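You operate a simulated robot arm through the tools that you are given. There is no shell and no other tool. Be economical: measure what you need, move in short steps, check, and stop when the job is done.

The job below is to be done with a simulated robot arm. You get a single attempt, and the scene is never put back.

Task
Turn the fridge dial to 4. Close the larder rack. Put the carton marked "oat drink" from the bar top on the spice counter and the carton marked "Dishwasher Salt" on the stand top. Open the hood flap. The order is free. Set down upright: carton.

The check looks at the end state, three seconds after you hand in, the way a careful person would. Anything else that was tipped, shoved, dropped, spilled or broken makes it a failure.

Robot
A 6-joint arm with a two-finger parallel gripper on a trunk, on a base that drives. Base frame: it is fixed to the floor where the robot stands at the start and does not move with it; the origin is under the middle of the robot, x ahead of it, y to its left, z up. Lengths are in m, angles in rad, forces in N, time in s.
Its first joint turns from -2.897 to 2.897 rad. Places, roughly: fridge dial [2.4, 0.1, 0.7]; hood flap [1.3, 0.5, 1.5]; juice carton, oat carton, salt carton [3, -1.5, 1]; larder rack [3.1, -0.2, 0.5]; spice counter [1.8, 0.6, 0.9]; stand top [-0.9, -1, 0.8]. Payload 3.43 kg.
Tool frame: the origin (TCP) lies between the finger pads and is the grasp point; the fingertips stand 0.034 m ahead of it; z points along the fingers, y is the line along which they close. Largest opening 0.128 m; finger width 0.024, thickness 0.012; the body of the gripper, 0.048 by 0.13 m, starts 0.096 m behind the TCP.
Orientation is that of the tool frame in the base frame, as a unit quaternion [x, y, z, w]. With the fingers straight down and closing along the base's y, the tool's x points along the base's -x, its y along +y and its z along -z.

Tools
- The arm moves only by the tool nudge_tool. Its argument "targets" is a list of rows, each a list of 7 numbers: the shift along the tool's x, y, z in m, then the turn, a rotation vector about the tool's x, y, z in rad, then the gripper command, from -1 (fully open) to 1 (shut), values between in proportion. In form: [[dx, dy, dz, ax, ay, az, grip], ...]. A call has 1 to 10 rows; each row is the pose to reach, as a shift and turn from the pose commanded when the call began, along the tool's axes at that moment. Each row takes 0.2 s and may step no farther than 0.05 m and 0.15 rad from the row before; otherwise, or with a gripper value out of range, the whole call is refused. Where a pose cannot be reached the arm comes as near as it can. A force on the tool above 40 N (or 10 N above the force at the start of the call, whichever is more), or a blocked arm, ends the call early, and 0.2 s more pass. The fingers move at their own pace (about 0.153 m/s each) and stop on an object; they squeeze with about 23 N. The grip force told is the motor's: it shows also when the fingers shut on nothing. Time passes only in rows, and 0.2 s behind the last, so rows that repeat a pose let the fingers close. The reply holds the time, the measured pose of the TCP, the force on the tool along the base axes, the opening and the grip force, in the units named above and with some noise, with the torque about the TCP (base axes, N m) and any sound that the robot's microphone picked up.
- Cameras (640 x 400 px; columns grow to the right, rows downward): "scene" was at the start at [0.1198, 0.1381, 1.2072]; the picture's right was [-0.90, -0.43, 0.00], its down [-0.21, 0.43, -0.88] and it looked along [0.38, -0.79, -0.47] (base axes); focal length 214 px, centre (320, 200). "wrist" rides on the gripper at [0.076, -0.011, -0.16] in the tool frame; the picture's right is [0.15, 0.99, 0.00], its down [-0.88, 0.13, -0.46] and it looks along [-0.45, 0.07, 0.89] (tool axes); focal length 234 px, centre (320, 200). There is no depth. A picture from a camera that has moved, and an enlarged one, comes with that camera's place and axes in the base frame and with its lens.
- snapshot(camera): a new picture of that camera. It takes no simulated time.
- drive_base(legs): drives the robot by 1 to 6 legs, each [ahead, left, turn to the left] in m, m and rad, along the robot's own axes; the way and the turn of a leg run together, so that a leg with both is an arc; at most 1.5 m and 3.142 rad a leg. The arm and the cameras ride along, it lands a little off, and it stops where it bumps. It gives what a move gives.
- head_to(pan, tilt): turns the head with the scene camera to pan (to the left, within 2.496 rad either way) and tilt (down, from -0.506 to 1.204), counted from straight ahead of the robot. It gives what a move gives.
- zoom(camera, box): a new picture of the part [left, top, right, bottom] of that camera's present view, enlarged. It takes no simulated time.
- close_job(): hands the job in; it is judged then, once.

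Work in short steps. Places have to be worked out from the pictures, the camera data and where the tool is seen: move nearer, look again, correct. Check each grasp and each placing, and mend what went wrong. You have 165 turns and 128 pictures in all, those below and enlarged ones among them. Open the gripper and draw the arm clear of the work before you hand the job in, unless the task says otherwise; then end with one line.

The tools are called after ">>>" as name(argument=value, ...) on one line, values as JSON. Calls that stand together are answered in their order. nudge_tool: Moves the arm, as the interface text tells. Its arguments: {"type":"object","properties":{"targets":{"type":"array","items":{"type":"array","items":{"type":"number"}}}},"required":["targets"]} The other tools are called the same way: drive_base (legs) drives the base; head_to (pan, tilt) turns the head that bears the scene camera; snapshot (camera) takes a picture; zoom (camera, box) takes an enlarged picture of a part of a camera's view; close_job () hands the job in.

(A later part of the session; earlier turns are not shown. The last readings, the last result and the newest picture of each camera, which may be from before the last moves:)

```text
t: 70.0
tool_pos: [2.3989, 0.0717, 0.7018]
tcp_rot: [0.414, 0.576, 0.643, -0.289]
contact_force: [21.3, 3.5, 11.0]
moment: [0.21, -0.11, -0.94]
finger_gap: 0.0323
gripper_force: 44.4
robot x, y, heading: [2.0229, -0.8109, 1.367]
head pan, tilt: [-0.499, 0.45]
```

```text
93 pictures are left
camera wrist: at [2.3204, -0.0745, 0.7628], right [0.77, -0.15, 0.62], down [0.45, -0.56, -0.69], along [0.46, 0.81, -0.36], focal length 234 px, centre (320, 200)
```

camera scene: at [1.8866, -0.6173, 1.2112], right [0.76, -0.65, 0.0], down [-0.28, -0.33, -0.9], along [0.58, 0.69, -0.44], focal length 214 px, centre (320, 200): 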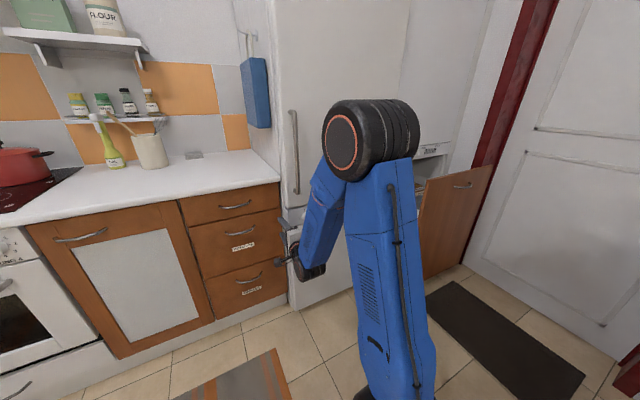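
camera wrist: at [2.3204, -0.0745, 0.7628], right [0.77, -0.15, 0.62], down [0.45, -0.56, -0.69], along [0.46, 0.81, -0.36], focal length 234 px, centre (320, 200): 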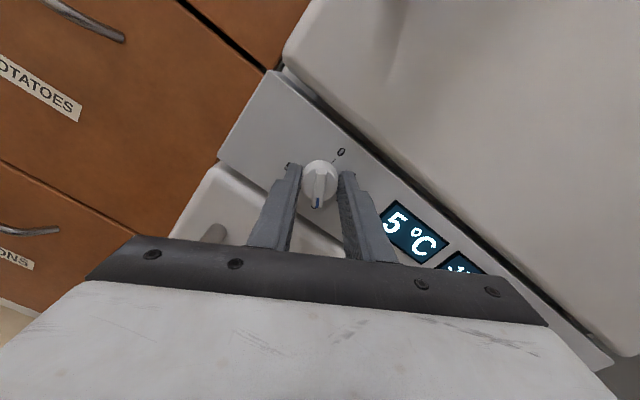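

Knob gripped (32 mm), with a small side load along +y. I relax by 4 mm in +y and rotate +0.873 rad.

>>> nudge_tool(targets=[[0, 0.004, 0, 0, 0, 0, 1], [0, 0.004, 0, 0, 0, 0.14, 1], [0, 0.004, 0, 0, 0, 0.28, 1], [0, 0.004, 0, 0, 0, 0.42, 1], [0, 0.004, 0, 0, 0, 0.56, 1], [0, 0.004, 0, 0, 0, 0.7, 1], [0, 0.004, 0, 0, 0, 0.8, 1], [0, 0.004, 0, 0, 0, 0.873, 1]])

>>> snapshot(camera="wrist")

```text
t: 71.8
tool_pos: [2.4007, 0.0735, 0.7026]
tcp_rot: [0.49, 0.515, 0.596, -0.375]
contact_force: [-22.4, -5.9, -3.7]
moment: [-0.04, 0.06, 0.73]
finger_gap: 0.032
gripper_force: 45.0
out of reach, approached as far as the arm can: row 4, 5, 6, 7, 8
robot x, y, heading: [2.0262, -0.8113, 1.369]
head pan, tilt: [-0.499, 0.45]
```

```text
92 pictures are left
camera wrist: at [2.3392, -0.0783, 0.7743], right [0.91, -0.18, 0.39], down [0.24, -0.52, -0.82], along [0.35, 0.83, -0.43], focal length 234 px, centre (320, 200)
```

wrist: 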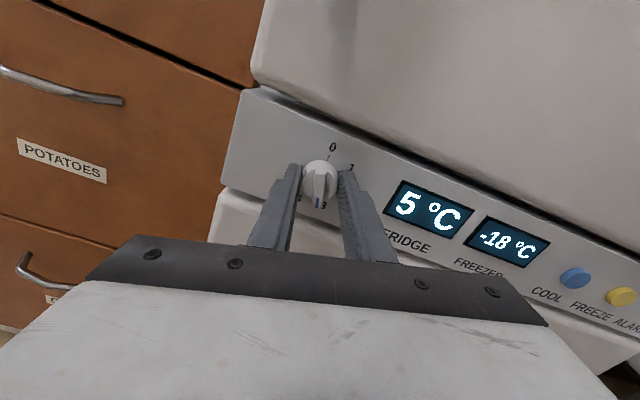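

A wrist joint limit stopped the turn after ~16°. I ratchet: open, roll back 0.36, regrip, turn forward again.

>>> nudge_tool(targets=[[0, -0.004, 0, 0, 0, 0, 0], [0, -0.004, 0, 0, 0, -0.12, 0], [0, -0.004, 0, 0, 0, -0.24, 0], [0, -0.004, 0, 0, 0, -0.36, 0], [0, -0.002, 0, 0, 0, -0.36, 1], [0, -0.002, 0, 0, 0, -0.36, 1], [0, -0.002, 0, 0, 0, -0.24, 1], [0, -0.002, 0, 0, 0, -0.12, 1], [0, -0.002, 0, 0, 0, 0, 1]])

>>> snapshot(camera="wrist")

```text
t: 73.8
tool_pos: [2.3997, 0.0726, 0.7049]
tcp_rot: [0.489, 0.514, 0.596, -0.375]
contact_force: [-1.7, 7.9, 4.6]
moment: [0.64, -0.13, 0.2]
finger_gap: 0.0318
gripper_force: 45.1
robot x, y, heading: [2.0257, -0.8093, 1.368]
head pan, tilt: [-0.499, 0.45]
```

```text
91 pictures are left
camera wrist: at [2.3388, -0.078, 0.7745], right [0.91, -0.18, 0.38], down [0.24, -0.52, -0.82], along [0.35, 0.83, -0.43], focal length 234 px, centre (320, 200)
```

wrist: 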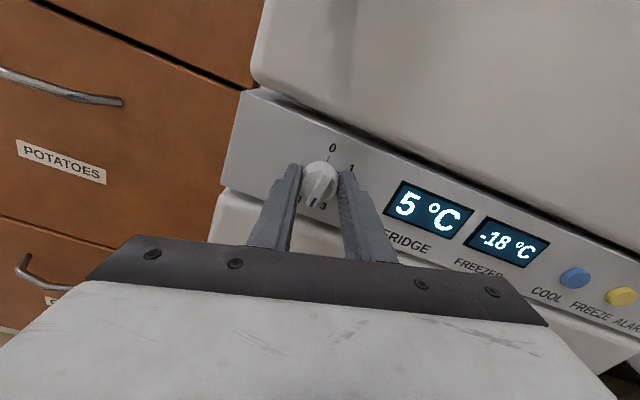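

>>> zoom(camera="wrist", box=[280, 135, 376, 215])

```text
5.00 times, centred on (328, 175) of wrist
camera zoom: at [2.3388, -0.078, 0.7745], right [0.91, -0.18, 0.38], down [0.24, -0.52, -0.82], along [0.35, 0.83, -0.43], focal length 1171 px, centre (280, 325)
```

zoom: 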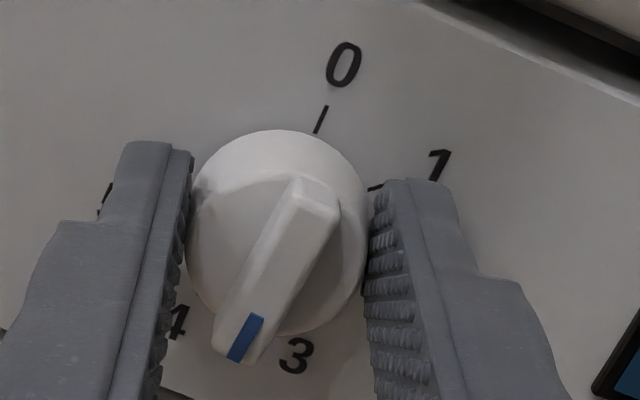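

Pointer is now ~184°, needing ~16° more. One more ratchet of 0.28 rad.

>>> nudge_tool(targets=[[0, 0, 0, 0, 0, 0, 0], [0, 0, 0, 0, 0, -0.14, 0], [0, 0, 0, 0, 0, -0.28, 0], [0, 0, 0, 0, 0, -0.28, 1], [0, 0, 0, 0, 0, -0.28, 1], [0, 0, 0, 0, 0, -0.14, 1], [0, 0, 0, 0, 0, 0, 1], [0, 0, 0, 0, 0, 0, 0]])

>>> zoom(camera="wrist", box=[270, 130, 382, 215])

```text
t: 75.6
tool_pos: [2.3991, 0.0734, 0.7026]
tcp_rot: [0.49, 0.514, 0.596, -0.375]
contact_force: [-0.6, 0.7, -0.6]
moment: [0.01, 0.0, -0.03]
finger_gap: 0.0641
gripper_force: 0.0
robot x, y, heading: [2.0257, -0.8127, 1.369]
head pan, tilt: [-0.499, 0.45]
```

```text
4.71 times, centred on (326, 172) of wrist
camera zoom: at [2.3386, -0.0778, 0.7743], right [0.91, -0.18, 0.38], down [0.24, -0.52, -0.82], along [0.35, 0.83, -0.43], focal length 1102 px, centre (292, 329)
```

zoom: 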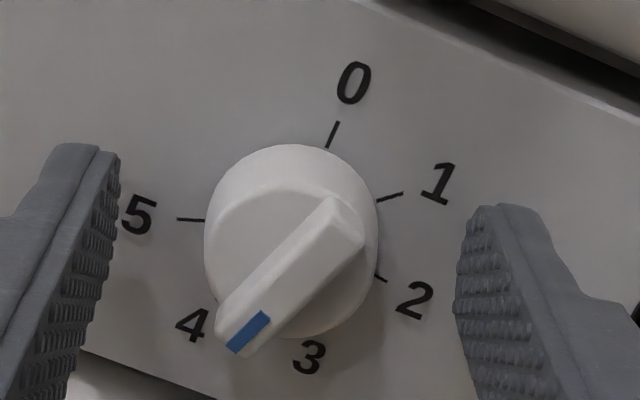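

Pointer now aligns with 4 (≈199° vs 201°). I withdraw and view it unobstructed.

>>> nudge_tool(targets=[[0, 0, -0.03, 0, 0, 0, 0], [0, 0, -0.06, 0, 0, 0, 0], [0, 0, -0.09, 0, 0, 0, 0]])

>>> zoom(camera="wrist", box=[270, 130, 366, 200])

```text
t: 76.4
tool_pos: [2.3909, 0.0185, 0.7055]
tcp_rot: [0.49, 0.515, 0.596, -0.374]
contact_force: [-0.6, 0.2, -0.4]
moment: [0.02, 0.01, 0.01]
finger_gap: 0.0641
gripper_force: 0.0
out of reach, approached as far as the arm can: row 2, 3
robot x, y, heading: [2.0238, -0.81, 1.37]
head pan, tilt: [-0.499, 0.45]
```

```text
5.71 times, centred on (318, 165) of wrist
camera zoom: at [2.3292, -0.132, 0.7761], right [0.91, -0.18, 0.39], down [0.24, -0.52, -0.82], along [0.35, 0.83, -0.43], focal length 1338 px, centre (331, 400)
```

zoom: 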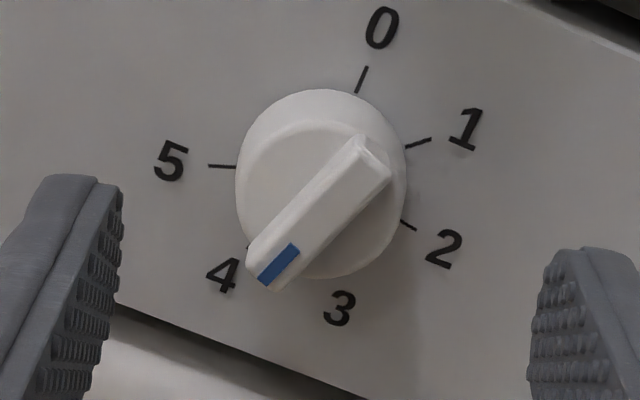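

The dial reads 4. Now for the larder: I keep the base heading and swing the tool right along an arc (tool still pointing at the cabinet line), to later push the rack by driving ahead.

>>> nudge_tool(targets=[[-0.015, 0.037, -0.018, 0, 0, -0.04, 0.5], [-0.03, 0.074, -0.036, 0, 0, -0.08, 1], [-0.046, 0.111, -0.054, 0, 0, -0.12, 1], [-0.061, 0.148, -0.072, 0, 0, -0.16, 1], [-0.076, 0.185, -0.09, 0, 0, -0.2, 1], [-0.091, 0.222, -0.109, 0, 0, -0.24, 1], [-0.107, 0.259, -0.127, 0, 0, -0.28, 1], [-0.122, 0.296, -0.146, 0, 0, -0.32, 1]])

>>> head_to(pan=-0.9, tilt=0.45)

>>> snapshot(camera="scene")

```text
t: 78.2
tool_pos: [2.6711, -0.1879, 0.6606]
tcp_rot: [0.401, 0.586, 0.648, -0.275]
contact_force: [-0.1, -0.6, 0.6]
moment: [0.01, -0.03, -0.02]
finger_gap: 0.0002
gripper_force: 22.9
out of reach, approached as far as the arm can: row 1
robot x, y, heading: [2.0283, -0.8138, 1.368]
head pan, tilt: [-0.499, 0.45]
```

```text
t: 79.0
tool_pos: [2.6715, -0.1883, 0.6607]
tcp_rot: [0.403, 0.585, 0.649, -0.274]
contact_force: [-0.4, 0.1, 0.1]
moment: [-0.06, -0.04, 0.0]
finger_gap: 0.0
gripper_force: 22.5
robot x, y, heading: [2.0253, -0.8098, 1.369]
head pan, tilt: [-0.901, 0.45]
```

```text
87 pictures are left
camera scene: at [1.9094, -0.6459, 1.2112], right [0.45, -0.89, 0.0], down [-0.39, -0.2, -0.9], along [0.8, 0.41, -0.44], focal length 214 px, centre (320, 200)
```

scene: 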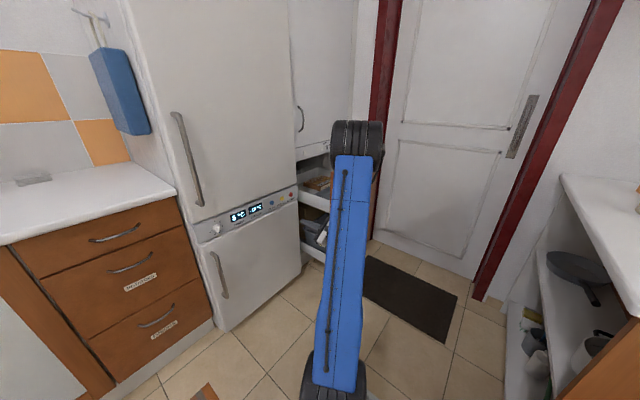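

>>> snapshot(camera="wrist")

```text
86 pictures are left
camera wrist: at [2.59, -0.3343, 0.7187], right [0.74, -0.15, 0.66], down [0.48, -0.57, -0.67], along [0.47, 0.81, -0.35], focal length 234 px, centre (320, 200)
```

wrist: 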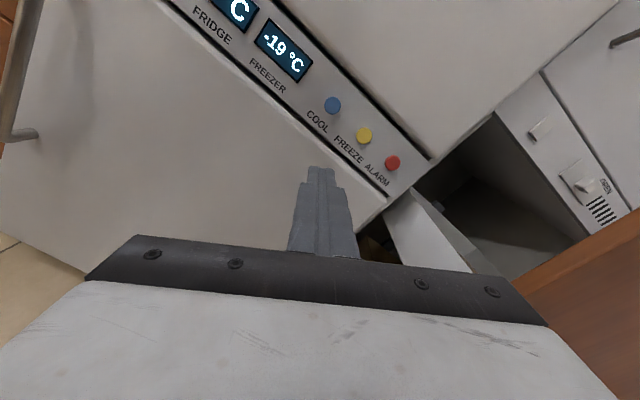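

The rack panel is near lower-right. I back the base 0.2 m, then shift the tool right in front of the panel.

>>> drive_base(legs=[[-0.2, 0, 0]])

>>> nudge_tool(targets=[[-0.025, 0.03, -0.02, 0, 0, 0, 1], [-0.05, 0.06, -0.04, 0, 0, 0, 1], [-0.075, 0.09, -0.06, 0, 0, 0, 1], [-0.1, 0.12, -0.08, 0, 0, 0, 1], [-0.125, 0.15, -0.1, 0, 0, 0, 1], [-0.15, 0.18, -0.12, 0, 0, 0, 1], [-0.17, 0.2, -0.14, 0, 0, 0, 1]])

>>> snapshot(camera="wrist")

>>> snapshot(camera="scene")

```text
t: 80.6
tool_pos: [2.63, -0.3824, 0.6597]
tcp_rot: [0.401, 0.586, 0.649, -0.275]
contact_force: [-0.6, -1.0, -0.5]
moment: [0.0, -0.01, 0.03]
finger_gap: 0.0
gripper_force: 23.2
robot x, y, heading: [1.9863, -1.0046, 1.368]
head pan, tilt: [-0.901, 0.45]
```

```text
t: 82.2
tool_pos: [2.8242, -0.5667, 0.5921]
tcp_rot: [0.395, 0.586, 0.657, -0.264]
contact_force: [-0.1, 0.9, 0.3]
moment: [-0.02, -0.03, -0.04]
finger_gap: 0.0
gripper_force: 23.2
out of reach, approached as far as the arm can: row 4, 5, 6, 7
robot x, y, heading: [1.9834, -1.0043, 1.37]
head pan, tilt: [-0.901, 0.45]
```

```text
85 pictures are left
camera wrist: at [2.7401, -0.7131, 0.6473], right [0.72, -0.16, 0.68], down [0.49, -0.57, -0.66], along [0.49, 0.81, -0.33], focal length 234 px, centre (320, 200)
```

wrist: 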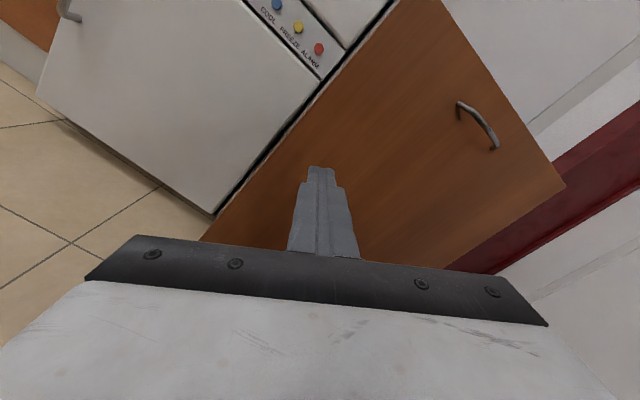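

```text
84 pictures are left
camera scene: at [1.8688, -0.8418, 1.2112], right [0.45, -0.89, 0.0], down [-0.39, -0.2, -0.9], along [0.8, 0.41, -0.44], focal length 214 px, centre (320, 200)
```

scene: 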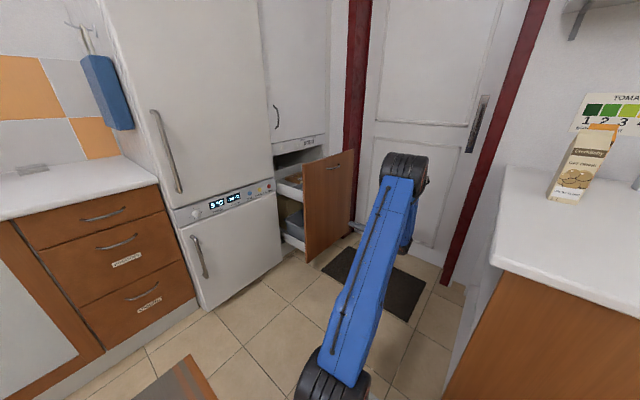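

The tool axis hits the panel ~4 cm inside its near edge. I drive ahead 0.2 with a 0.04 strafe right to be better on the panel, then check.

>>> drive_base(legs=[[0.22, -0.04, 0]])

>>> snapshot(camera="wrist")

```text
t: 83.9
tool_pos: [2.9081, -0.3588, 0.5922]
tcp_rot: [0.394, 0.586, 0.657, -0.264]
contact_force: [0.0, -0.3, 0.7]
moment: [-0.02, 0.0, 0.01]
finger_gap: 0.0
gripper_force: 23.3
robot x, y, heading: [2.0679, -0.7983, 1.369]
head pan, tilt: [-0.901, 0.45]
```

```text
83 pictures are left
camera wrist: at [2.823, -0.5054, 0.6473], right [0.72, -0.15, 0.68], down [0.49, -0.57, -0.66], along [0.49, 0.81, -0.33], focal length 234 px, centre (320, 200)
```

wrist: 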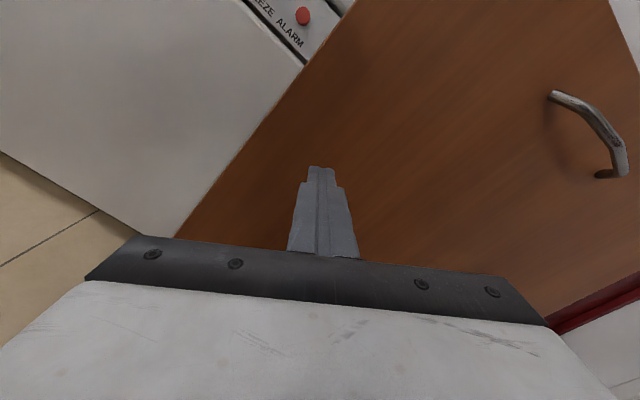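

Now I push by driving ahead 0.28 and check.

>>> drive_base(legs=[[0.28, 0, 0]])

>>> snapshot(camera="wrist")

>>> snapshot(camera="scene")

```text
t: 85.9
tool_pos: [2.9642, -0.0853, 0.5921]
tcp_rot: [0.394, 0.586, 0.657, -0.263]
contact_force: [-0.2, 0.3, 0.2]
moment: [-0.02, -0.03, -0.02]
finger_gap: 0.0
gripper_force: 22.8
robot x, y, heading: [2.1227, -0.5258, 1.369]
head pan, tilt: [-0.901, 0.45]
```

```text
82 pictures are left
camera wrist: at [2.8793, -0.2316, 0.6473], right [0.72, -0.16, 0.68], down [0.49, -0.57, -0.66], along [0.49, 0.81, -0.33], focal length 234 px, centre (320, 200)
```

wrist: 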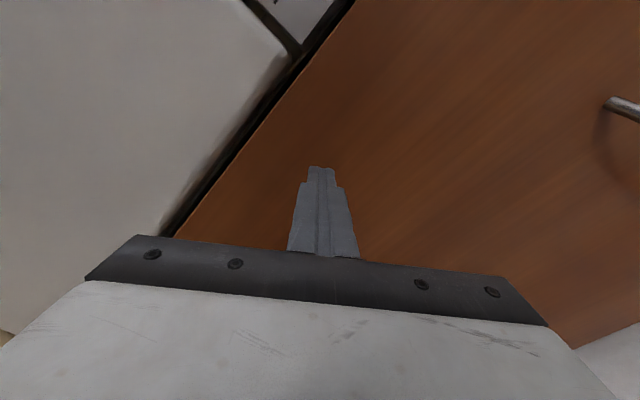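

```text
81 pictures are left
camera scene: at [2.0082, -0.3606, 1.2112], right [0.45, -0.89, 0.0], down [-0.39, -0.2, -0.9], along [0.8, 0.41, -0.44], focal length 214 px, centre (320, 200)
```

scene: 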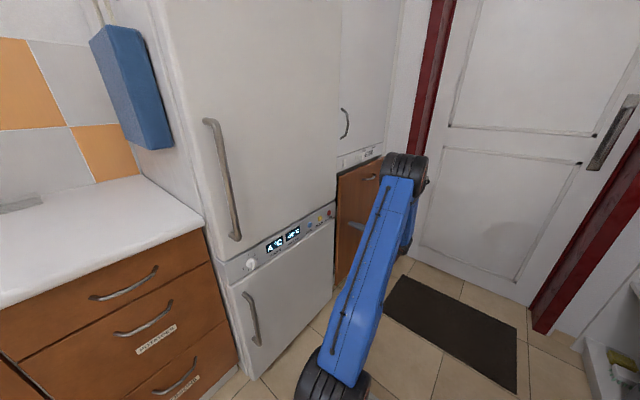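

The rack has moved in most of the way (and the fridge display now shows 4 °C). I push a bit further with the arm, letting the force limit find the stop.

>>> nudge_tool(targets=[[0, 0, 0.012, 0, 0, 0, 1], [0, 0, 0.024, 0, 0, 0, 1], [0, 0, 0.036, 0, 0, 0, 1], [0, 0, 0.048, 0, 0, 0, 1], [0, 0, 0.06, 0, 0, 0, 1], [0, 0, 0.072, 0, 0, 0, 1]])

>>> zoom(camera="scene", box=[250, 100, 450, 290])

```text
t: 87.3
tool_pos: [2.9759, -0.0221, 0.5899]
tcp_rot: [0.395, 0.585, 0.659, -0.26]
contact_force: [-1.4, -5.1, 1.5]
moment: [-0.04, -0.02, 0.02]
finger_gap: 0.0001
gripper_force: 23.1
robot x, y, heading: [2.1238, -0.5233, 1.367]
head pan, tilt: [-0.901, 0.45]
stopped in row 6: the force on the tool passed its limit (the readings are from after the stop); the commanded pose is now the measured one
```

```text
2.11 times, centred on (350, 195) of scene
camera zoom: at [2.008, -0.361, 1.2112], right [0.45, -0.89, 0.0], down [-0.39, -0.2, -0.9], along [0.8, 0.41, -0.44], focal length 452 px, centre (257, 210)
```

zoom: 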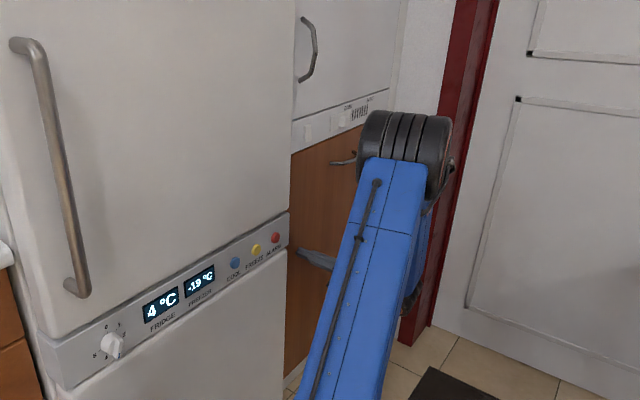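

Hard stop reached. Back off and verify the rack is closed; also look at the bar.

>>> drive_base(legs=[[-0.2, 0.05, 0]])

>>> snapshot(camera="wrist")

>>> head_to(pan=-1.5, tilt=0.35)

>>> snapshot(camera="scene")

```text
t: 88.9
tool_pos: [2.8869, -0.2049, 0.5905]
tcp_rot: [0.395, 0.585, 0.659, -0.262]
contact_force: [0.1, 0.1, -0.5]
moment: [0.01, 0.0, 0.0]
finger_gap: 0.0002
gripper_force: 22.9
robot x, y, heading: [2.035, -0.7111, 1.377]
head pan, tilt: [-0.901, 0.45]
```

```text
79 pictures are left
camera wrist: at [2.8015, -0.351, 0.6452], right [0.72, -0.16, 0.68], down [0.49, -0.57, -0.65], along [0.49, 0.81, -0.33], focal length 234 px, centre (320, 200)
```

wrist: 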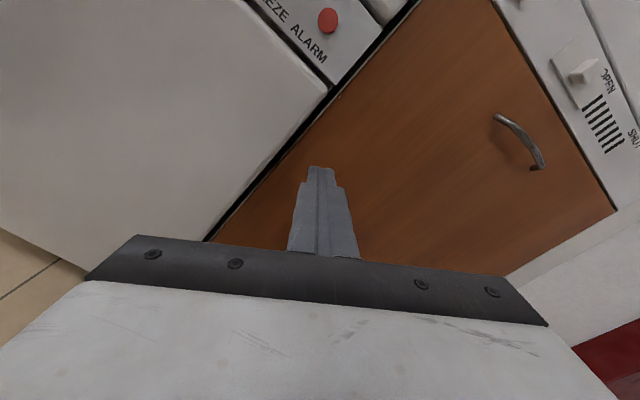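

```text
t: 89.9
tool_pos: [2.8859, -0.2049, 0.5913]
tcp_rot: [0.394, 0.586, 0.658, -0.262]
contact_force: [-0.3, 0.0, 1.1]
moment: [0.01, -0.02, 0.01]
finger_gap: 0.0001
gripper_force: 23.0
robot x, y, heading: [2.0376, -0.71, 1.369]
head pan, tilt: [-1.499, 0.351]
```

```text
78 pictures are left
camera scene: at [1.9291, -0.6002, 1.2204], right [-0.13, -0.99, 0.0], down [-0.34, 0.04, -0.94], along [0.93, -0.12, -0.34], focal length 214 px, centre (320, 200)
```

scene: 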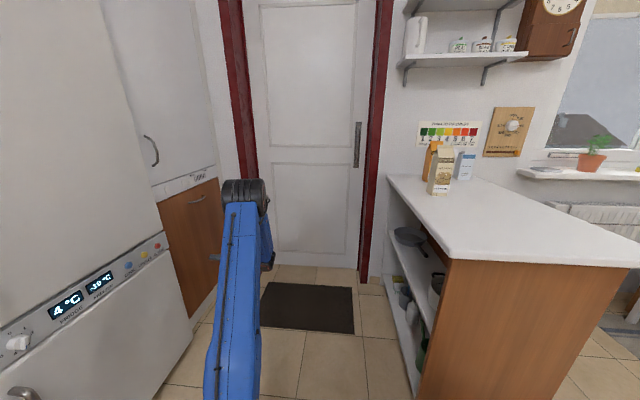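

The rack is flush. Now zoom on the cartons.

>>> zoom(camera="scene", box=[400, 130, 496, 205])

```text
5.33 times, centred on (448, 168) of scene
camera zoom: at [1.9291, -0.6002, 1.2204], right [-0.13, -0.99, 0.0], down [-0.34, 0.04, -0.94], along [0.93, -0.12, -0.34], focal length 1144 px, centre (-363, 373)
```

zoom: 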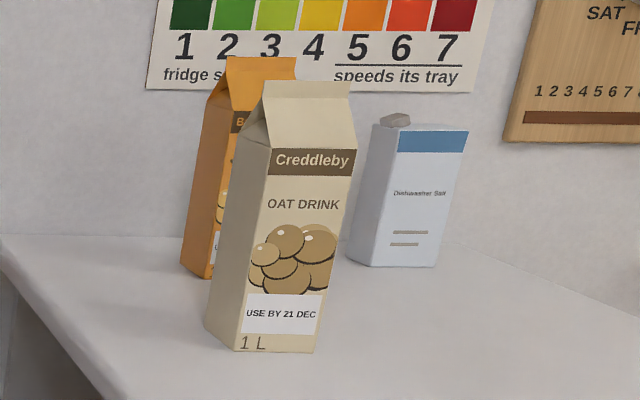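

Oat carton is in front at ≈(2.815,-1.27), juice behind left (3.07,-1.40), salt behind right (3.06,-1.60). First I turn the tool to point down while raising it.

>>> nudge_tool(targets=[[0.034, 0.021, 0, 0.081, -0.126, 0, 1], [0.067, 0.043, 0, 0.162, -0.252, 0, 1], [0.101, 0.065, 0, 0.243, -0.378, 0, 1], [0.134, 0.086, 0, 0.324, -0.504, 0, 1], [0.168, 0.108, 0, 0.405, -0.63, 0, 1], [0.202, 0.13, 0, 0.486, -0.756, 0, 1], [0.235, 0.151, 0, 0.567, -0.882, 0, 1], [0.269, 0.173, 0, 0.648, -1.008, 0, 1], [0.302, 0.194, 0, 0.729, -1.134, 0, 1], [0.336, 0.216, 0, 0.81, -1.26, 0, 1]])

```text
t: 92.1
tool_pos: [2.7427, -0.23, 0.5301]
tcp_rot: [0.527, 0.793, 0.299, 0.061]
contact_force: [0.3, -0.4, 0.4]
moment: [0.01, 0.02, 0.01]
finger_gap: 0.0
gripper_force: 22.7
out of reach, approached as far as the arm can: row 1, 2, 3, 4, 5, 6, 7, 8, 9, 10
robot x, y, heading: [2.0362, -0.7111, 1.368]
head pan, tilt: [-1.499, 0.351]
```

The arm came up against a limit. Let me look at its posture.

>>> head_to(pan=-1.0, tilt=0.5)

>>> snapshot(camera="scene")

```text
t: 93.0
tool_pos: [2.7451, -0.23, 0.5313]
tcp_rot: [0.526, 0.794, 0.299, 0.06]
contact_force: [0.1, 0.0, 0.5]
moment: [0.03, 0.01, 0.02]
finger_gap: 0.0
gripper_force: 23.6
robot x, y, heading: [2.037, -0.7114, 1.366]
head pan, tilt: [-1.0, 0.499]
```

```text
76 pictures are left
camera scene: at [1.9215, -0.5554, 1.2068], right [0.36, -0.93, 0.0], down [-0.45, -0.17, -0.88], along [0.82, 0.32, -0.48], focal length 214 px, centre (320, 200)
```

scene: 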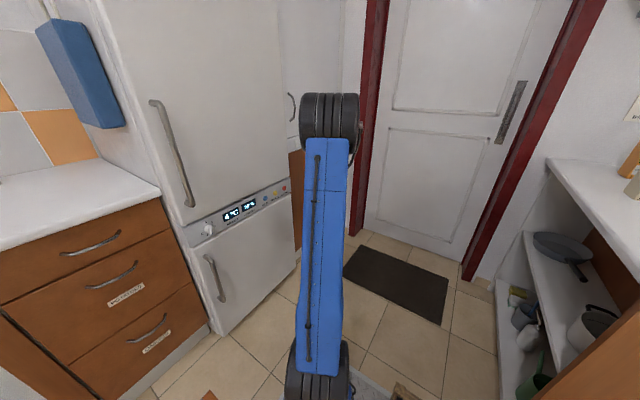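

Try a pure upward move from this pose.

>>> nudge_tool(targets=[[0.009, 0.022, -0.033, 0, 0, 0, 1], [0.018, 0.043, -0.065, 0, 0, 0, 1], [0.026, 0.065, -0.098, 0, 0, 0, 1], [0.035, 0.086, -0.13, 0, 0, 0, 1], [0.044, 0.108, -0.163, 0, 0, 0, 1], [0.053, 0.129, -0.195, 0, 0, 0, 1]])

```text
t: 94.5
tool_pos: [2.7125, -0.2359, 0.6134]
tcp_rot: [0.513, 0.781, 0.343, 0.095]
contact_force: [0.1, -0.4, 0.4]
moment: [0.05, 0.01, -0.02]
finger_gap: 0.0
gripper_force: 23.1
out of reach, approached as far as the arm can: row 1, 2, 3, 4, 5, 6
robot x, y, heading: [2.0372, -0.7102, 1.37]
head pan, tilt: [-1.0, 0.499]
```

Rotating fully to tool-down should free the elbow; do just that rotation.

>>> nudge_tool(targets=[[0, 0, 0, 0.139, -0.045, 0, 1], [0, 0, 0, 0.278, -0.09, 0, 1], [0, 0, 0, 0.417, -0.134, 0, 1], [0, 0, 0, 0.556, -0.179, 0, 1], [0, 0, 0, 0.695, -0.223, 0, 1]])

```text
t: 95.7
tool_pos: [2.7068, -0.2351, 0.5935]
tcp_rot: [0.516, 0.788, 0.323, 0.094]
contact_force: [0.1, 0.2, 0.1]
moment: [-0.01, 0.0, -0.04]
finger_gap: 0.0
gripper_force: 22.7
out of reach, approached as far as the arm can: row 1, 2, 3, 4, 5
robot x, y, heading: [2.035, -0.705, 1.373]
head pan, tilt: [-1.0, 0.499]
```

Probably the last wrist joint is near its limit; I unroll by -1.0 about tool z.

>>> nudge_tool(targets=[[0, 0, 0, 0, 0, -0.15, 1], [0, 0, 0, 0, 0, -0.3, 1], [0, 0, 0, 0, 0, -0.45, 1], [0, 0, 0, 0, 0, -0.6, 1], [0, 0, 0, 0, 0, -0.75, 1], [0, 0, 0, 0, 0, -0.9, 1], [0, 0, 0, 0, 0, -1.05, 1]])

```text
t: 97.2
tool_pos: [2.7063, -0.2356, 0.5931]
tcp_rot: [0.052, 0.941, 0.232, 0.243]
contact_force: [0.8, 0.7, -0.4]
moment: [-0.01, -0.01, 0.02]
finger_gap: 0.0
gripper_force: 22.7
robot x, y, heading: [2.0374, -0.7083, 1.368]
head pan, tilt: [-1.0, 0.499]
```

Unrolled freely. Now retry tipping to vertical.

>>> nudge_tool(targets=[[0, 0, 0, 0.1, 0.093, 0, 1], [0, 0, 0, 0.2, 0.187, 0, 1], [0, 0, 0, 0.3, 0.28, 0, 1], [0, 0, 0, 0.4, 0.374, 0, 1], [0, 0, 0, 0.4985, 0.467, 0, 1]])

```text
t: 98.5
tool_pos: [2.715, -0.3295, 0.557]
tcp_rot: [0.016, 0.991, 0.112, 0.066]
contact_force: [-0.5, -2.1, 3.6]
moment: [0.18, -0.06, 0.01]
finger_gap: 0.0
gripper_force: 23.0
out of reach, approached as far as the arm can: row 2, 3, 4, 5
robot x, y, heading: [2.0323, -0.7101, 1.375]
head pan, tilt: [-1.0, 0.499]
```

Nearly vertical now. Raise 0.45 m and finish levelling.

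>>> nudge_tool(targets=[[-0.006, 0.01, -0.043, 0.0, 0.0, 0, 1], [-0.011, 0.02, -0.087, 0.0, 0.0, 0, 1], [-0.017, 0.03, -0.13, 0.03, 0.02, 0, 1], [-0.023, 0.04, -0.174, 0.06, 0.04, 0, 1], [-0.029, 0.05, -0.217, 0.1, 0.06, 0, 1], [-0.034, 0.06, -0.26, 0.14, 0.08, 0, 1], [-0.04, 0.07, -0.304, 0.18, 0.1, 0, 1], [-0.046, 0.08, -0.347, 0.2, 0.115, 0, 1], [-0.051, 0.09, -0.391, 0.226, 0.128, 0, 1], [-0.057, 0.1, -0.434, 0.226, 0.128, 0, 1]])

```text
t: 100.7
tool_pos: [2.7111, -0.4393, 0.9677]
tcp_rot: [-0.02, 0.99, 0.139, 0.019]
contact_force: [-0.3, 0.8, -1.2]
moment: [0.03, 0.01, 0.02]
finger_gap: 0.0
gripper_force: 23.3
out of reach, approached as far as the arm can: row 1, 2, 3, 4, 5, 6, 7, 8, 9, 10
robot x, y, heading: [2.037, -0.712, 1.373]
head pan, tilt: [-1.0, 0.499]
```

>>> nudge_tool(targets=[[0, 0, -0.03, 0.1, 0, 0, 1], [0, 0, -0.06, 0.2, 0, 0, 1], [0, 0, -0.09, 0.28, 0, 0, 1], [0, 0, -0.12, 0.28, 0, 0, 1]])

>>> head_to(pan=-1.3, tilt=0.3)

>>> snapshot(camera="scene")

```text
t: 101.7
tool_pos: [2.7077, -0.4821, 1.0986]
tcp_rot: [-0.019, 0.991, 0.131, 0.037]
contact_force: [0.1, 0.5, -0.8]
moment: [-0.06, -0.01, 0.01]
finger_gap: 0.0
gripper_force: 22.9
out of reach, approached as far as the arm can: row 1, 2, 3, 4
robot x, y, heading: [2.0349, -0.7103, 1.371]
head pan, tilt: [-1.0, 0.499]
```

```text
t: 102.5
tool_pos: [2.7063, -0.4817, 1.0981]
tcp_rot: [-0.019, 0.99, 0.132, 0.037]
contact_force: [-0.2, 0.7, 0.2]
moment: [0.0, 0.04, -0.04]
finger_gap: 0.0001
gripper_force: 23.2
robot x, y, heading: [2.0392, -0.7086, 1.374]
head pan, tilt: [-1.3, 0.3]
```

```text
75 pictures are left
camera scene: at [1.9297, -0.5816, 1.2251], right [0.07, -1.0, 0.0], down [-0.3, -0.02, -0.96], along [0.95, 0.07, -0.3], focal length 214 px, centre (320, 200)
```

scene: 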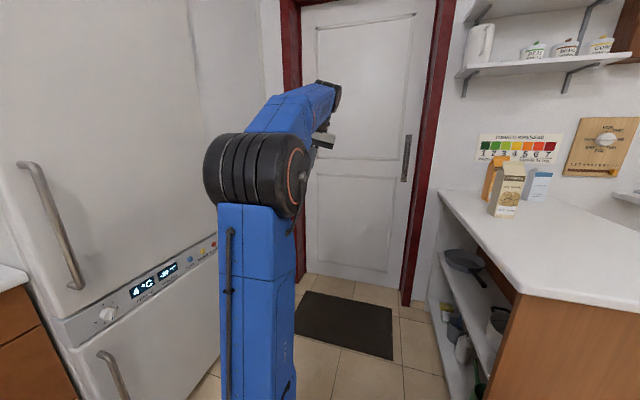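

A residual tilt of ~0.27 rad remains. I try levelling while moving outward, along the corridor.

>>> nudge_tool(targets=[[-0.03, 0, 0, 0.07, 0, 0, 1], [-0.06, 0, 0, 0.14, 0, 0, 1], [-0.09, 0, 0, 0.21, 0, 0, 1], [-0.12, 0, 0, 0.28, 0, 0, 1]])

```text
t: 103.5
tool_pos: [2.8165, -0.5122, 1.1255]
tcp_rot: [-0.029, 0.991, 0.124, 0.052]
contact_force: [0.0, 0.6, 0.8]
moment: [0.01, -0.1, -0.05]
finger_gap: 0.0
gripper_force: 22.6
out of reach, approached as far as the arm can: row 1, 2, 3, 4
robot x, y, heading: [2.0365, -0.7125, 1.37]
head pan, tilt: [-1.3, 0.3]
```

I recall tool-down was limited to about z 1.17; perhaps too high/far. Lower to ~1.0 while levelling.

>>> nudge_tool(targets=[[0.03, 0, 0.03, 0.06, 0, 0, 1], [0.06, 0, 0.06, 0.12, 0, 0, 1], [0.09, 0, 0.09, 0.18, 0, 0, 1], [0.12, 0, 0.12, 0.24, 0, 0, 1]])

```text
t: 104.5
tool_pos: [2.7125, -0.5074, 1.0012]
tcp_rot: [-0.027, 0.989, 0.125, 0.081]
contact_force: [-0.2, 0.6, 0.5]
moment: [0.0, 0.03, -0.03]
finger_gap: 0.0001
gripper_force: 22.6
out of reach, approached as far as the arm can: row 1, 2, 3, 4
robot x, y, heading: [2.0377, -0.7095, 1.372]
head pan, tilt: [-1.3, 0.3]
```

Test whether a yaw about the tool axis frees the tilt.

>>> nudge_tool(targets=[[0, 0, 0, 0, 0, 0.15, 1], [0, 0, 0, 0, 0, 0.3, 1], [0, 0, 0, 0, 0, 0.45, 1], [0, 0, 0, 0, 0, 0.6, 1], [0, 0, 0, 0, 0, 0.75, 1]])

>>> snapshot(camera="wrist")

```text
t: 105.7
tool_pos: [2.6452, -0.6438, 0.9346]
tcp_rot: [0.215, 0.959, 0.172, 0.059]
contact_force: [0.0, -0.8, 0.6]
moment: [0.02, -0.02, 0.02]
finger_gap: 0.0
gripper_force: 23.4
out of reach, approached as far as the arm can: row 1, 2, 3, 4, 5
robot x, y, heading: [2.0374, -0.7082, 1.379]
head pan, tilt: [-1.3, 0.3]
```

```text
74 pictures are left
camera wrist: at [2.5423, -0.6699, 1.0758], right [0.26, 0.9, 0.35], down [0.76, -0.41, 0.51], along [0.6, 0.13, -0.79], focal length 234 px, centre (320, 200)
```

wrist: 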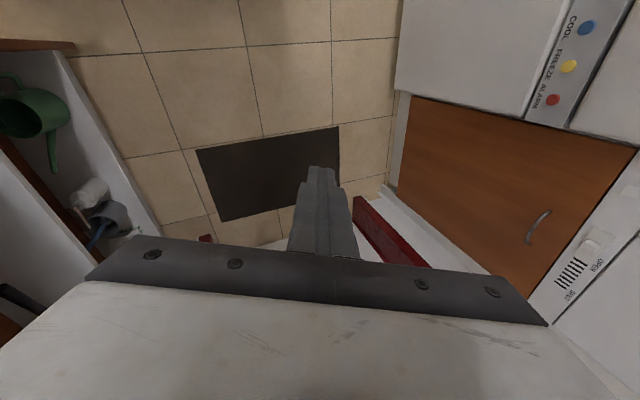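

Positive yaw is the blocked direction; unwind with negative yaw.

>>> nudge_tool(targets=[[0, 0, 0, 0, 0, -0.15, 1], [0, 0, 0, 0, 0, -0.3, 1], [0, 0, 0, 0, 0, -0.45, 1], [0, 0, 0, 0, 0, -0.6, 1], [0, 0, 0, 0, 0, -0.75, 1], [0, 0, 0, 0, 0, -0.9, 1], [0, 0, 0, 0, 0, -1.05, 1], [0, 0, 0, 0, 0, -1.2, 1], [0, 0, 0, 0, 0, -1.35, 1], [0, 0, 0, 0, 0, -1.5, 1]])

```text
t: 107.8
tool_pos: [2.6443, -0.6429, 0.9351]
tcp_rot: [-0.497, 0.849, 0.084, 0.161]
contact_force: [-0.1, 0.1, 0.2]
moment: [-0.03, -0.01, -0.02]
finger_gap: 0.0001
gripper_force: 22.4
robot x, y, heading: [2.0347, -0.709, 1.368]
head pan, tilt: [-1.3, 0.3]
```

Unwound freely. Level now.

>>> nudge_tool(targets=[[0, 0, 0, -0.006, 0.12, 0, 1], [0, 0, 0, -0.012, 0.24, 0, 1], [0, 0, 0, -0.017, 0.365, 0, 1]])

```text
t: 108.7
tool_pos: [2.6462, -0.6441, 0.9343]
tcp_rot: [-0.501, 0.854, 0.066, 0.123]
contact_force: [-0.7, -0.1, -0.7]
moment: [-0.01, -0.01, -0.02]
finger_gap: 0.0001
gripper_force: 22.8
out of reach, approached as far as the arm can: row 2, 3
robot x, y, heading: [2.0364, -0.7125, 1.368]
head pan, tilt: [-1.3, 0.3]
```

I deduce the arm sits on the flipped wrist branch (J4 at its limit: residual tilt 0.245 = π−2.897). To return: point the tool left, then forward, then down. Step 1: point left, raising a bit.

>>> nudge_tool(targets=[[-0.013, 0.006, -0.017, -0.053, -0.125, -0.038, 1], [-0.027, 0.011, -0.034, -0.106, -0.25, -0.077, 1], [-0.04, 0.017, -0.051, -0.159, -0.375, -0.115, 1], [-0.054, 0.022, -0.068, -0.212, -0.5, -0.154, 1], [-0.067, 0.028, -0.085, -0.265, -0.626, -0.192, 1], [-0.08, 0.033, -0.102, -0.318, -0.751, -0.231, 1], [-0.094, 0.039, -0.119, -0.371, -0.876, -0.27, 1], [-0.107, 0.044, -0.136, -0.424, -1.0, -0.308, 1], [-0.12, 0.05, -0.153, -0.477, -1.126, -0.347, 1], [-0.134, 0.055, -0.17, -0.53, -1.251, -0.385, 1]])

```text
t: 110.8
tool_pos: [2.6897, -0.4408, 1.121]
tcp_rot: [0.513, -0.491, -0.508, -0.487]
contact_force: [-0.1, 0.7, -0.2]
moment: [-0.02, 0.0, 0.03]
finger_gap: 0.0
gripper_force: 23.3
out of reach, approached as far as the arm can: row 7, 8, 9, 10
robot x, y, heading: [2.0366, -0.7103, 1.371]
head pan, tilt: [-1.3, 0.3]
```

Now pointing left with x down, as planned. Step 2: yaw right to forward along the arm.

>>> nudge_tool(targets=[[0, -0.01, -0.01, 0.15, 0, 0, 1], [0, -0.02, -0.02, 0.3, 0, 0, 1], [0, -0.03, -0.03, 0.45, 0, 0, 1], [0, -0.04, -0.04, 0.6, 0, 0, 1], [0, -0.05, -0.05, 0.75, 0, 0, 1], [0, -0.06, -0.06, 0.9, 0, 0, 1], [0, -0.07, -0.07, 1.05, 0, 0, 1], [0, -0.08, -0.08, 1.2, 0, 0, 1], [0, -0.09, -0.09, 1.35, 0, 0, 1], [0, -0.1, -0.1, 1.5, 0, 0, 1]])

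```text
t: 113.0
tool_pos: [2.7933, -0.5383, 1.1218]
tcp_rot: [-0.044, 0.706, 0.036, 0.706]
contact_force: [-0.3, 1.0, -0.5]
moment: [0.02, -0.03, -0.01]
finger_gap: 0.0
gripper_force: 22.7
robot x, y, heading: [2.0343, -0.7103, 1.368]
head pan, tilt: [-1.3, 0.3]
```

Forward now, all reachable. Yaw a little further right, then pitch down.

>>> nudge_tool(targets=[[0, 0, 0, 0.12, 0, 0, 1], [0, 0, 0, 0.25, 0, 0, 1]])

>>> nudge_tool(targets=[[0, 0, 0, 0, 0.15, 0, 1], [0, 0, 0, 0, 0.3, 0, 1], [0, 0, 0, 0, 0.45, 0, 1], [0, 0, 0, 0, 0.6, 0, 1], [0, 0, 0, 0, 0.75, 0, 1], [0, 0, 0, 0, 0.9, 0, 1], [0, 0, 0, 0, 1.05, 0, 1], [0, 0, 0, 0, 1.2, 0, 1], [0, 0, 0, 0, 1.35, 0, 1], [0, 0, 0, 0, 1.5, 0, 1]])

```text
t: 113.7
tool_pos: [2.7931, -0.5376, 1.1219]
tcp_rot: [0.03, 0.704, -0.041, 0.708]
contact_force: [0.2, -0.2, -0.3]
moment: [-0.01, 0.02, 0.0]
finger_gap: 0.0
gripper_force: 23.3
robot x, y, heading: [2.0342, -0.7072, 1.371]
head pan, tilt: [-1.3, 0.3]
```

```text
t: 115.8
tool_pos: [2.7919, -0.5379, 1.1222]
tcp_rot: [0.068, 0.997, -0.008, 0.036]
contact_force: [-1.0, -0.2, 1.0]
moment: [-0.02, -0.1, 0.02]
finger_gap: 0.0001
gripper_force: 22.7
out of reach, approached as far as the arm can: row 1
robot x, y, heading: [2.0358, -0.7085, 1.371]
head pan, tilt: [-1.3, 0.3]
```

Tool-down recovered. Now I shift left, turn to face along the corridor, and drive in beside the bar (stopping short of the cartons).

>>> drive_base(legs=[[0, 0.22, 0], [0, 0, -1.57], [0, 0.17, 0], [0.45, 0, 0]])

>>> nudge_tool(targets=[[0, 0, 0, 0, 0.07, 0, -1]])

>>> head_to(pan=-0.8, tilt=0.35)

>>> snapshot(camera="scene")

>>> snapshot(camera="wrist")

```text
t: 124.7
tool_pos: [2.46, -1.3502, 1.1211]
tcp_rot: [0.754, 0.655, -0.031, 0.021]
contact_force: [-0.5, -0.2, -0.5]
moment: [0.0, 0.0, 0.0]
finger_gap: 0.0002
gripper_force: 23.7
robot x, y, heading: [2.2893, -0.5933, -0.207]
head pan, tilt: [-1.3, 0.3]
```

```text
t: 125.1
tool_pos: [2.4595, -1.3465, 1.1215]
tcp_rot: [0.754, 0.656, -0.005, -0.003]
contact_force: [0.1, 0.9, 0.2]
moment: [-0.05, 0.0, 0.02]
finger_gap: 0.1158
gripper_force: 0.1
robot x, y, heading: [2.293, -0.594, -0.206]
head pan, tilt: [-1.3, 0.3]
```

```text
t: 126.1
tool_pos: [2.4584, -1.3492, 1.1221]
tcp_rot: [0.755, 0.656, -0.004, -0.003]
contact_force: [-0.5, -0.1, -0.2]
moment: [0.01, 0.0, 0.02]
finger_gap: 0.1278
gripper_force: 0.1
robot x, y, heading: [2.2899, -0.5908, -0.204]
head pan, tilt: [-0.799, 0.351]
```

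```text
73 pictures are left
camera scene: at [2.4639, -0.4713, 1.2204], right [-0.84, -0.54, 0.0], down [-0.18, 0.29, -0.94], along [0.5, -0.79, -0.34], focal length 214 px, centre (320, 200)
```

scene: 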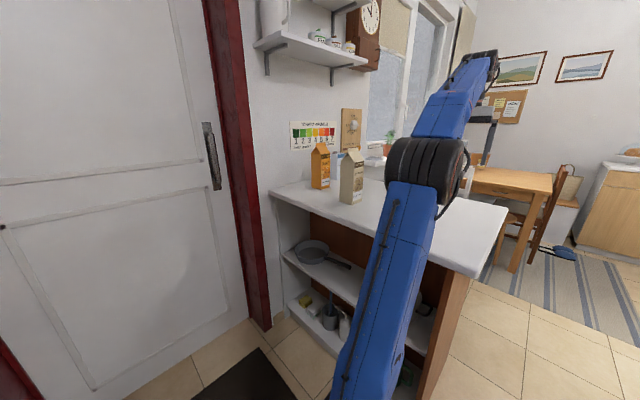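

```text
72 pictures are left
camera wrist: at [2.4601, -1.2729, 1.2801], right [1.0, 0.01, -0.01], down [0.01, -0.89, 0.46], along [-0.01, -0.46, -0.89], focal length 234 px, centre (320, 200)
```

wrist: 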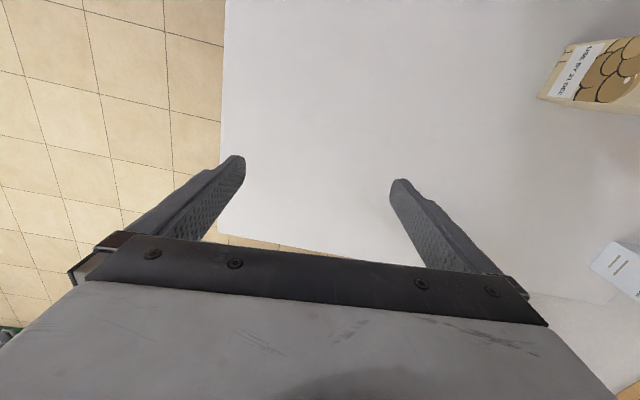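

Good config. Zoom the scene on the cartons to triangulate.

>>> zoom(camera="scene", box=[290, 130, 386, 215])

```text
4.71 times, centred on (338, 172) of scene
camera zoom: at [2.4639, -0.4713, 1.2204], right [-0.84, -0.54, 0.0], down [-0.18, 0.29, -0.94], along [0.5, -0.79, -0.34], focal length 1009 px, centre (235, 329)
```

zoom: 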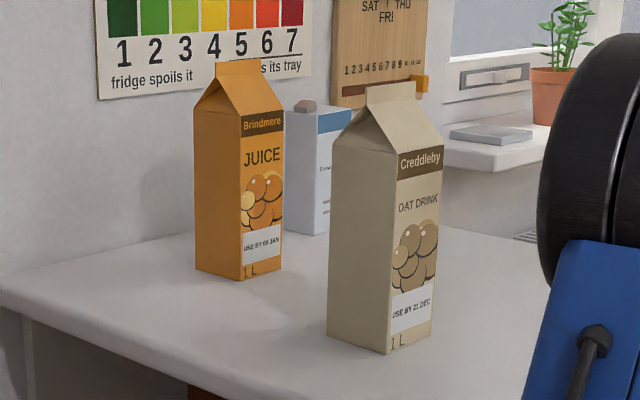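

Consistent: oat centre ≈(2.816,-1.274), base z 0.90, shoulder 1.076, top 1.125, yaw ≈ -0.115. I'll approach from the robot side with fingers straddling. First draw back toward me.

>>> nudge_tool(targets=[[0.045, 0, 0, 0, 0, 0, -1], [0.09, 0, 0, 0, 0, 0, -1], [0.135, 0, 0, 0, 0, 0, -1], [0.18, 0.02, 0, 0, 0, 0, -1], [0.225, 0.04, 0.01, 0, 0, 0, -1], [0.265, 0.065, 0.02, 0, 0, 0, -1], [0.29, 0.1, 0.04, 0, 0, 0, -1], [0.308, 0.14, 0.06, 0, 0, -0.02, -1]])

>>> nudge_tool(targets=[[0, 0.045, 0, 0, 0, 0, -1], [0, 0.09, 0.01, 0, 0, 0, -1], [0, 0.135, 0.017, 0, 0, 0, -1], [0, 0.18, 0.017, 0, 0, 0, -1], [0, 0.216, 0.017, 0, 0, 0, -1]])

>>> snapshot(camera="wrist")

>>> snapshot(camera="scene")

```text
refused: row 5 steps farther than a row can; nothing moved
```

```text
t: 127.3
tool_pos: [2.6728, -1.3801, 1.1029]
tcp_rot: [0.755, 0.655, -0.005, -0.003]
contact_force: [0.2, 0.6, 0.4]
moment: [-0.04, -0.04, 0.0]
finger_gap: 0.1281
gripper_force: 0.0
robot x, y, heading: [2.2922, -0.5924, -0.205]
head pan, tilt: [-0.799, 0.351]
```

```text
70 pictures are left
camera wrist: at [2.6738, -1.3032, 1.2609], right [1.0, 0.01, -0.01], down [0.01, -0.89, 0.46], along [-0.01, -0.46, -0.89], focal length 234 px, centre (320, 200)
```

wrist: 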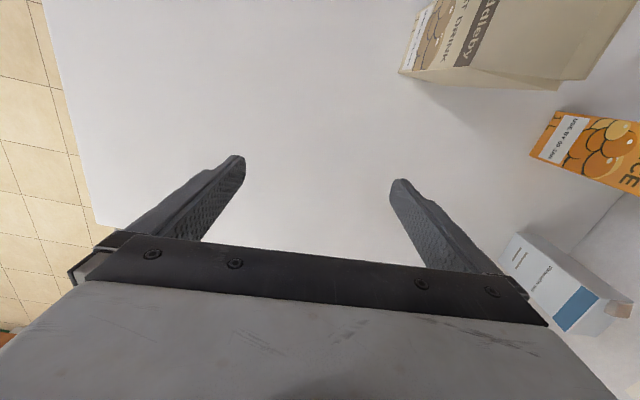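

```text
69 pictures are left
camera scene: at [2.4638, -0.4712, 1.2205], right [-0.84, -0.54, 0.0], down [-0.18, 0.29, -0.94], along [0.5, -0.79, -0.34], focal length 214 px, centre (320, 200)
```

scene: 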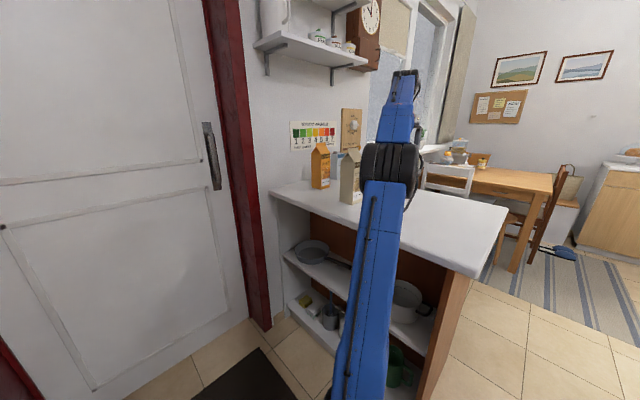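

The first call was refused and the second ran (no contact). I step left away from the carton, then draw back toward the robot.

>>> nudge_tool(targets=[[0, -0.045, 0, 0, 0, 0, -1], [0, -0.08, 0, 0, 0, 0, -1], [0.045, -0.08, 0, 0, 0, 0, -1], [0.09, -0.08, 0, 0, 0, 0, -1], [0.135, -0.08, 0, 0, 0, 0, -1], [0.18, -0.08, 0, 0, 0, 0, -1], [0.225, -0.08, 0, 0, 0, 0, -1], [0.27, -0.08, 0, 0, 0, 0, -1], [0.309, -0.08, 0, 0, 0, 0, -1]])

```text
t: 129.3
tool_pos: [2.6379, -1.0639, 1.101]
tcp_rot: [0.755, 0.655, -0.003, -0.004]
contact_force: [0.4, 0.1, -0.1]
moment: [0.1, 0.05, -0.01]
finger_gap: 0.128
gripper_force: 0.1
robot x, y, heading: [2.2907, -0.5943, -0.206]
head pan, tilt: [-0.799, 0.351]
```

>>> nudge_tool(targets=[[0, 0.045, 0.01, 0, 0, 0, -1], [0, 0.09, 0.02, 0, 0, 0, -1], [0, 0.135, 0.03, 0, 0, -0.01, -1], [0, 0.18, 0.045, 0, 0, -0.02, -1], [0, 0.219, 0.056, 0, 0, -0.025, -1]])

>>> snapshot(camera="wrist")

>>> zoom(camera="scene", box=[270, 100, 430, 220])

```text
t: 130.5
tool_pos: [2.8547, -1.0917, 1.0441]
tcp_rot: [0.746, 0.665, -0.004, -0.003]
contact_force: [-1.2, 1.0, 0.6]
moment: [-0.06, -0.03, 0.0]
finger_gap: 0.128
gripper_force: 0.0
robot x, y, heading: [2.2931, -0.5912, -0.21]
head pan, tilt: [-0.799, 0.351]
```

```text
68 pictures are left
camera wrist: at [2.8529, -1.0168, 1.203], right [1.0, 0.03, -0.01], down [0.03, -0.89, 0.46], along [0.01, -0.46, -0.89], focal length 234 px, centre (320, 200)
```

wrist: 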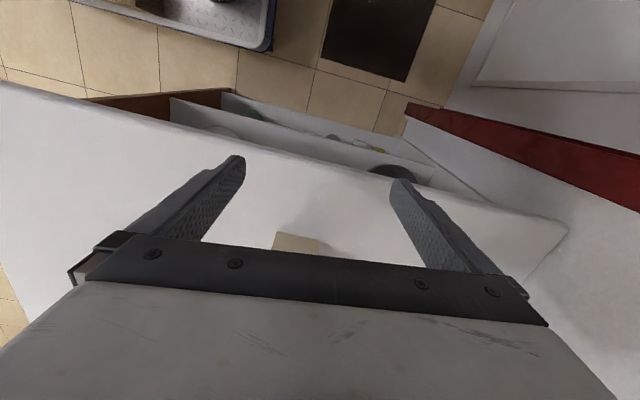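

```text
3.33 times, centred on (350, 160) of scene
camera zoom: at [2.4636, -0.4709, 1.2204], right [-0.84, -0.54, 0.0], down [-0.18, 0.29, -0.94], along [0.5, -0.79, -0.34], focal length 715 px, centre (220, 333)
```

zoom: 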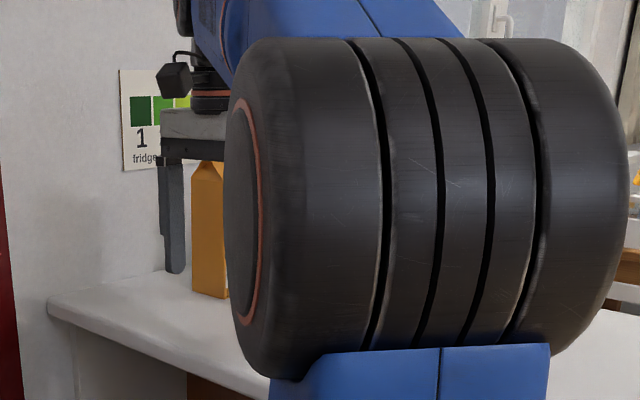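

The carton base face is seen at x≈2.79–2.85; I move in along -tool x by 0.184 with a 1.4 cm left correction.

>>> nudge_tool(targets=[[-0.02, -0.014, 0, 0, 0, 0, -1], [-0.065, -0.014, 0, 0, 0, 0, -1], [-0.105, -0.014, 0, 0, 0, 0, -1], [-0.145, -0.014, 0, 0, 0, 0, -1], [-0.184, -0.014, 0, 0, 0, 0, -1]])

>>> snapshot(camera="wrist")

```text
t: 131.7
tool_pos: [2.8185, -1.2735, 1.0463]
tcp_rot: [0.746, 0.665, -0.004, -0.002]
contact_force: [0.2, 0.5, 0.8]
moment: [-0.08, -0.05, -0.03]
finger_gap: 0.1282
gripper_force: 0.1
robot x, y, heading: [2.2926, -0.5896, -0.204]
head pan, tilt: [-0.799, 0.351]
```

```text
66 pictures are left
camera wrist: at [2.8176, -1.1966, 1.2045], right [1.0, 0.03, -0.01], down [0.03, -0.89, 0.46], along [0.01, -0.46, -0.89], focal length 234 px, centre (320, 200)
```

wrist: 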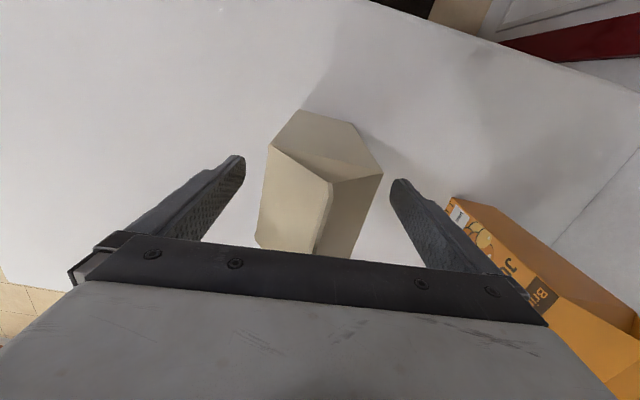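

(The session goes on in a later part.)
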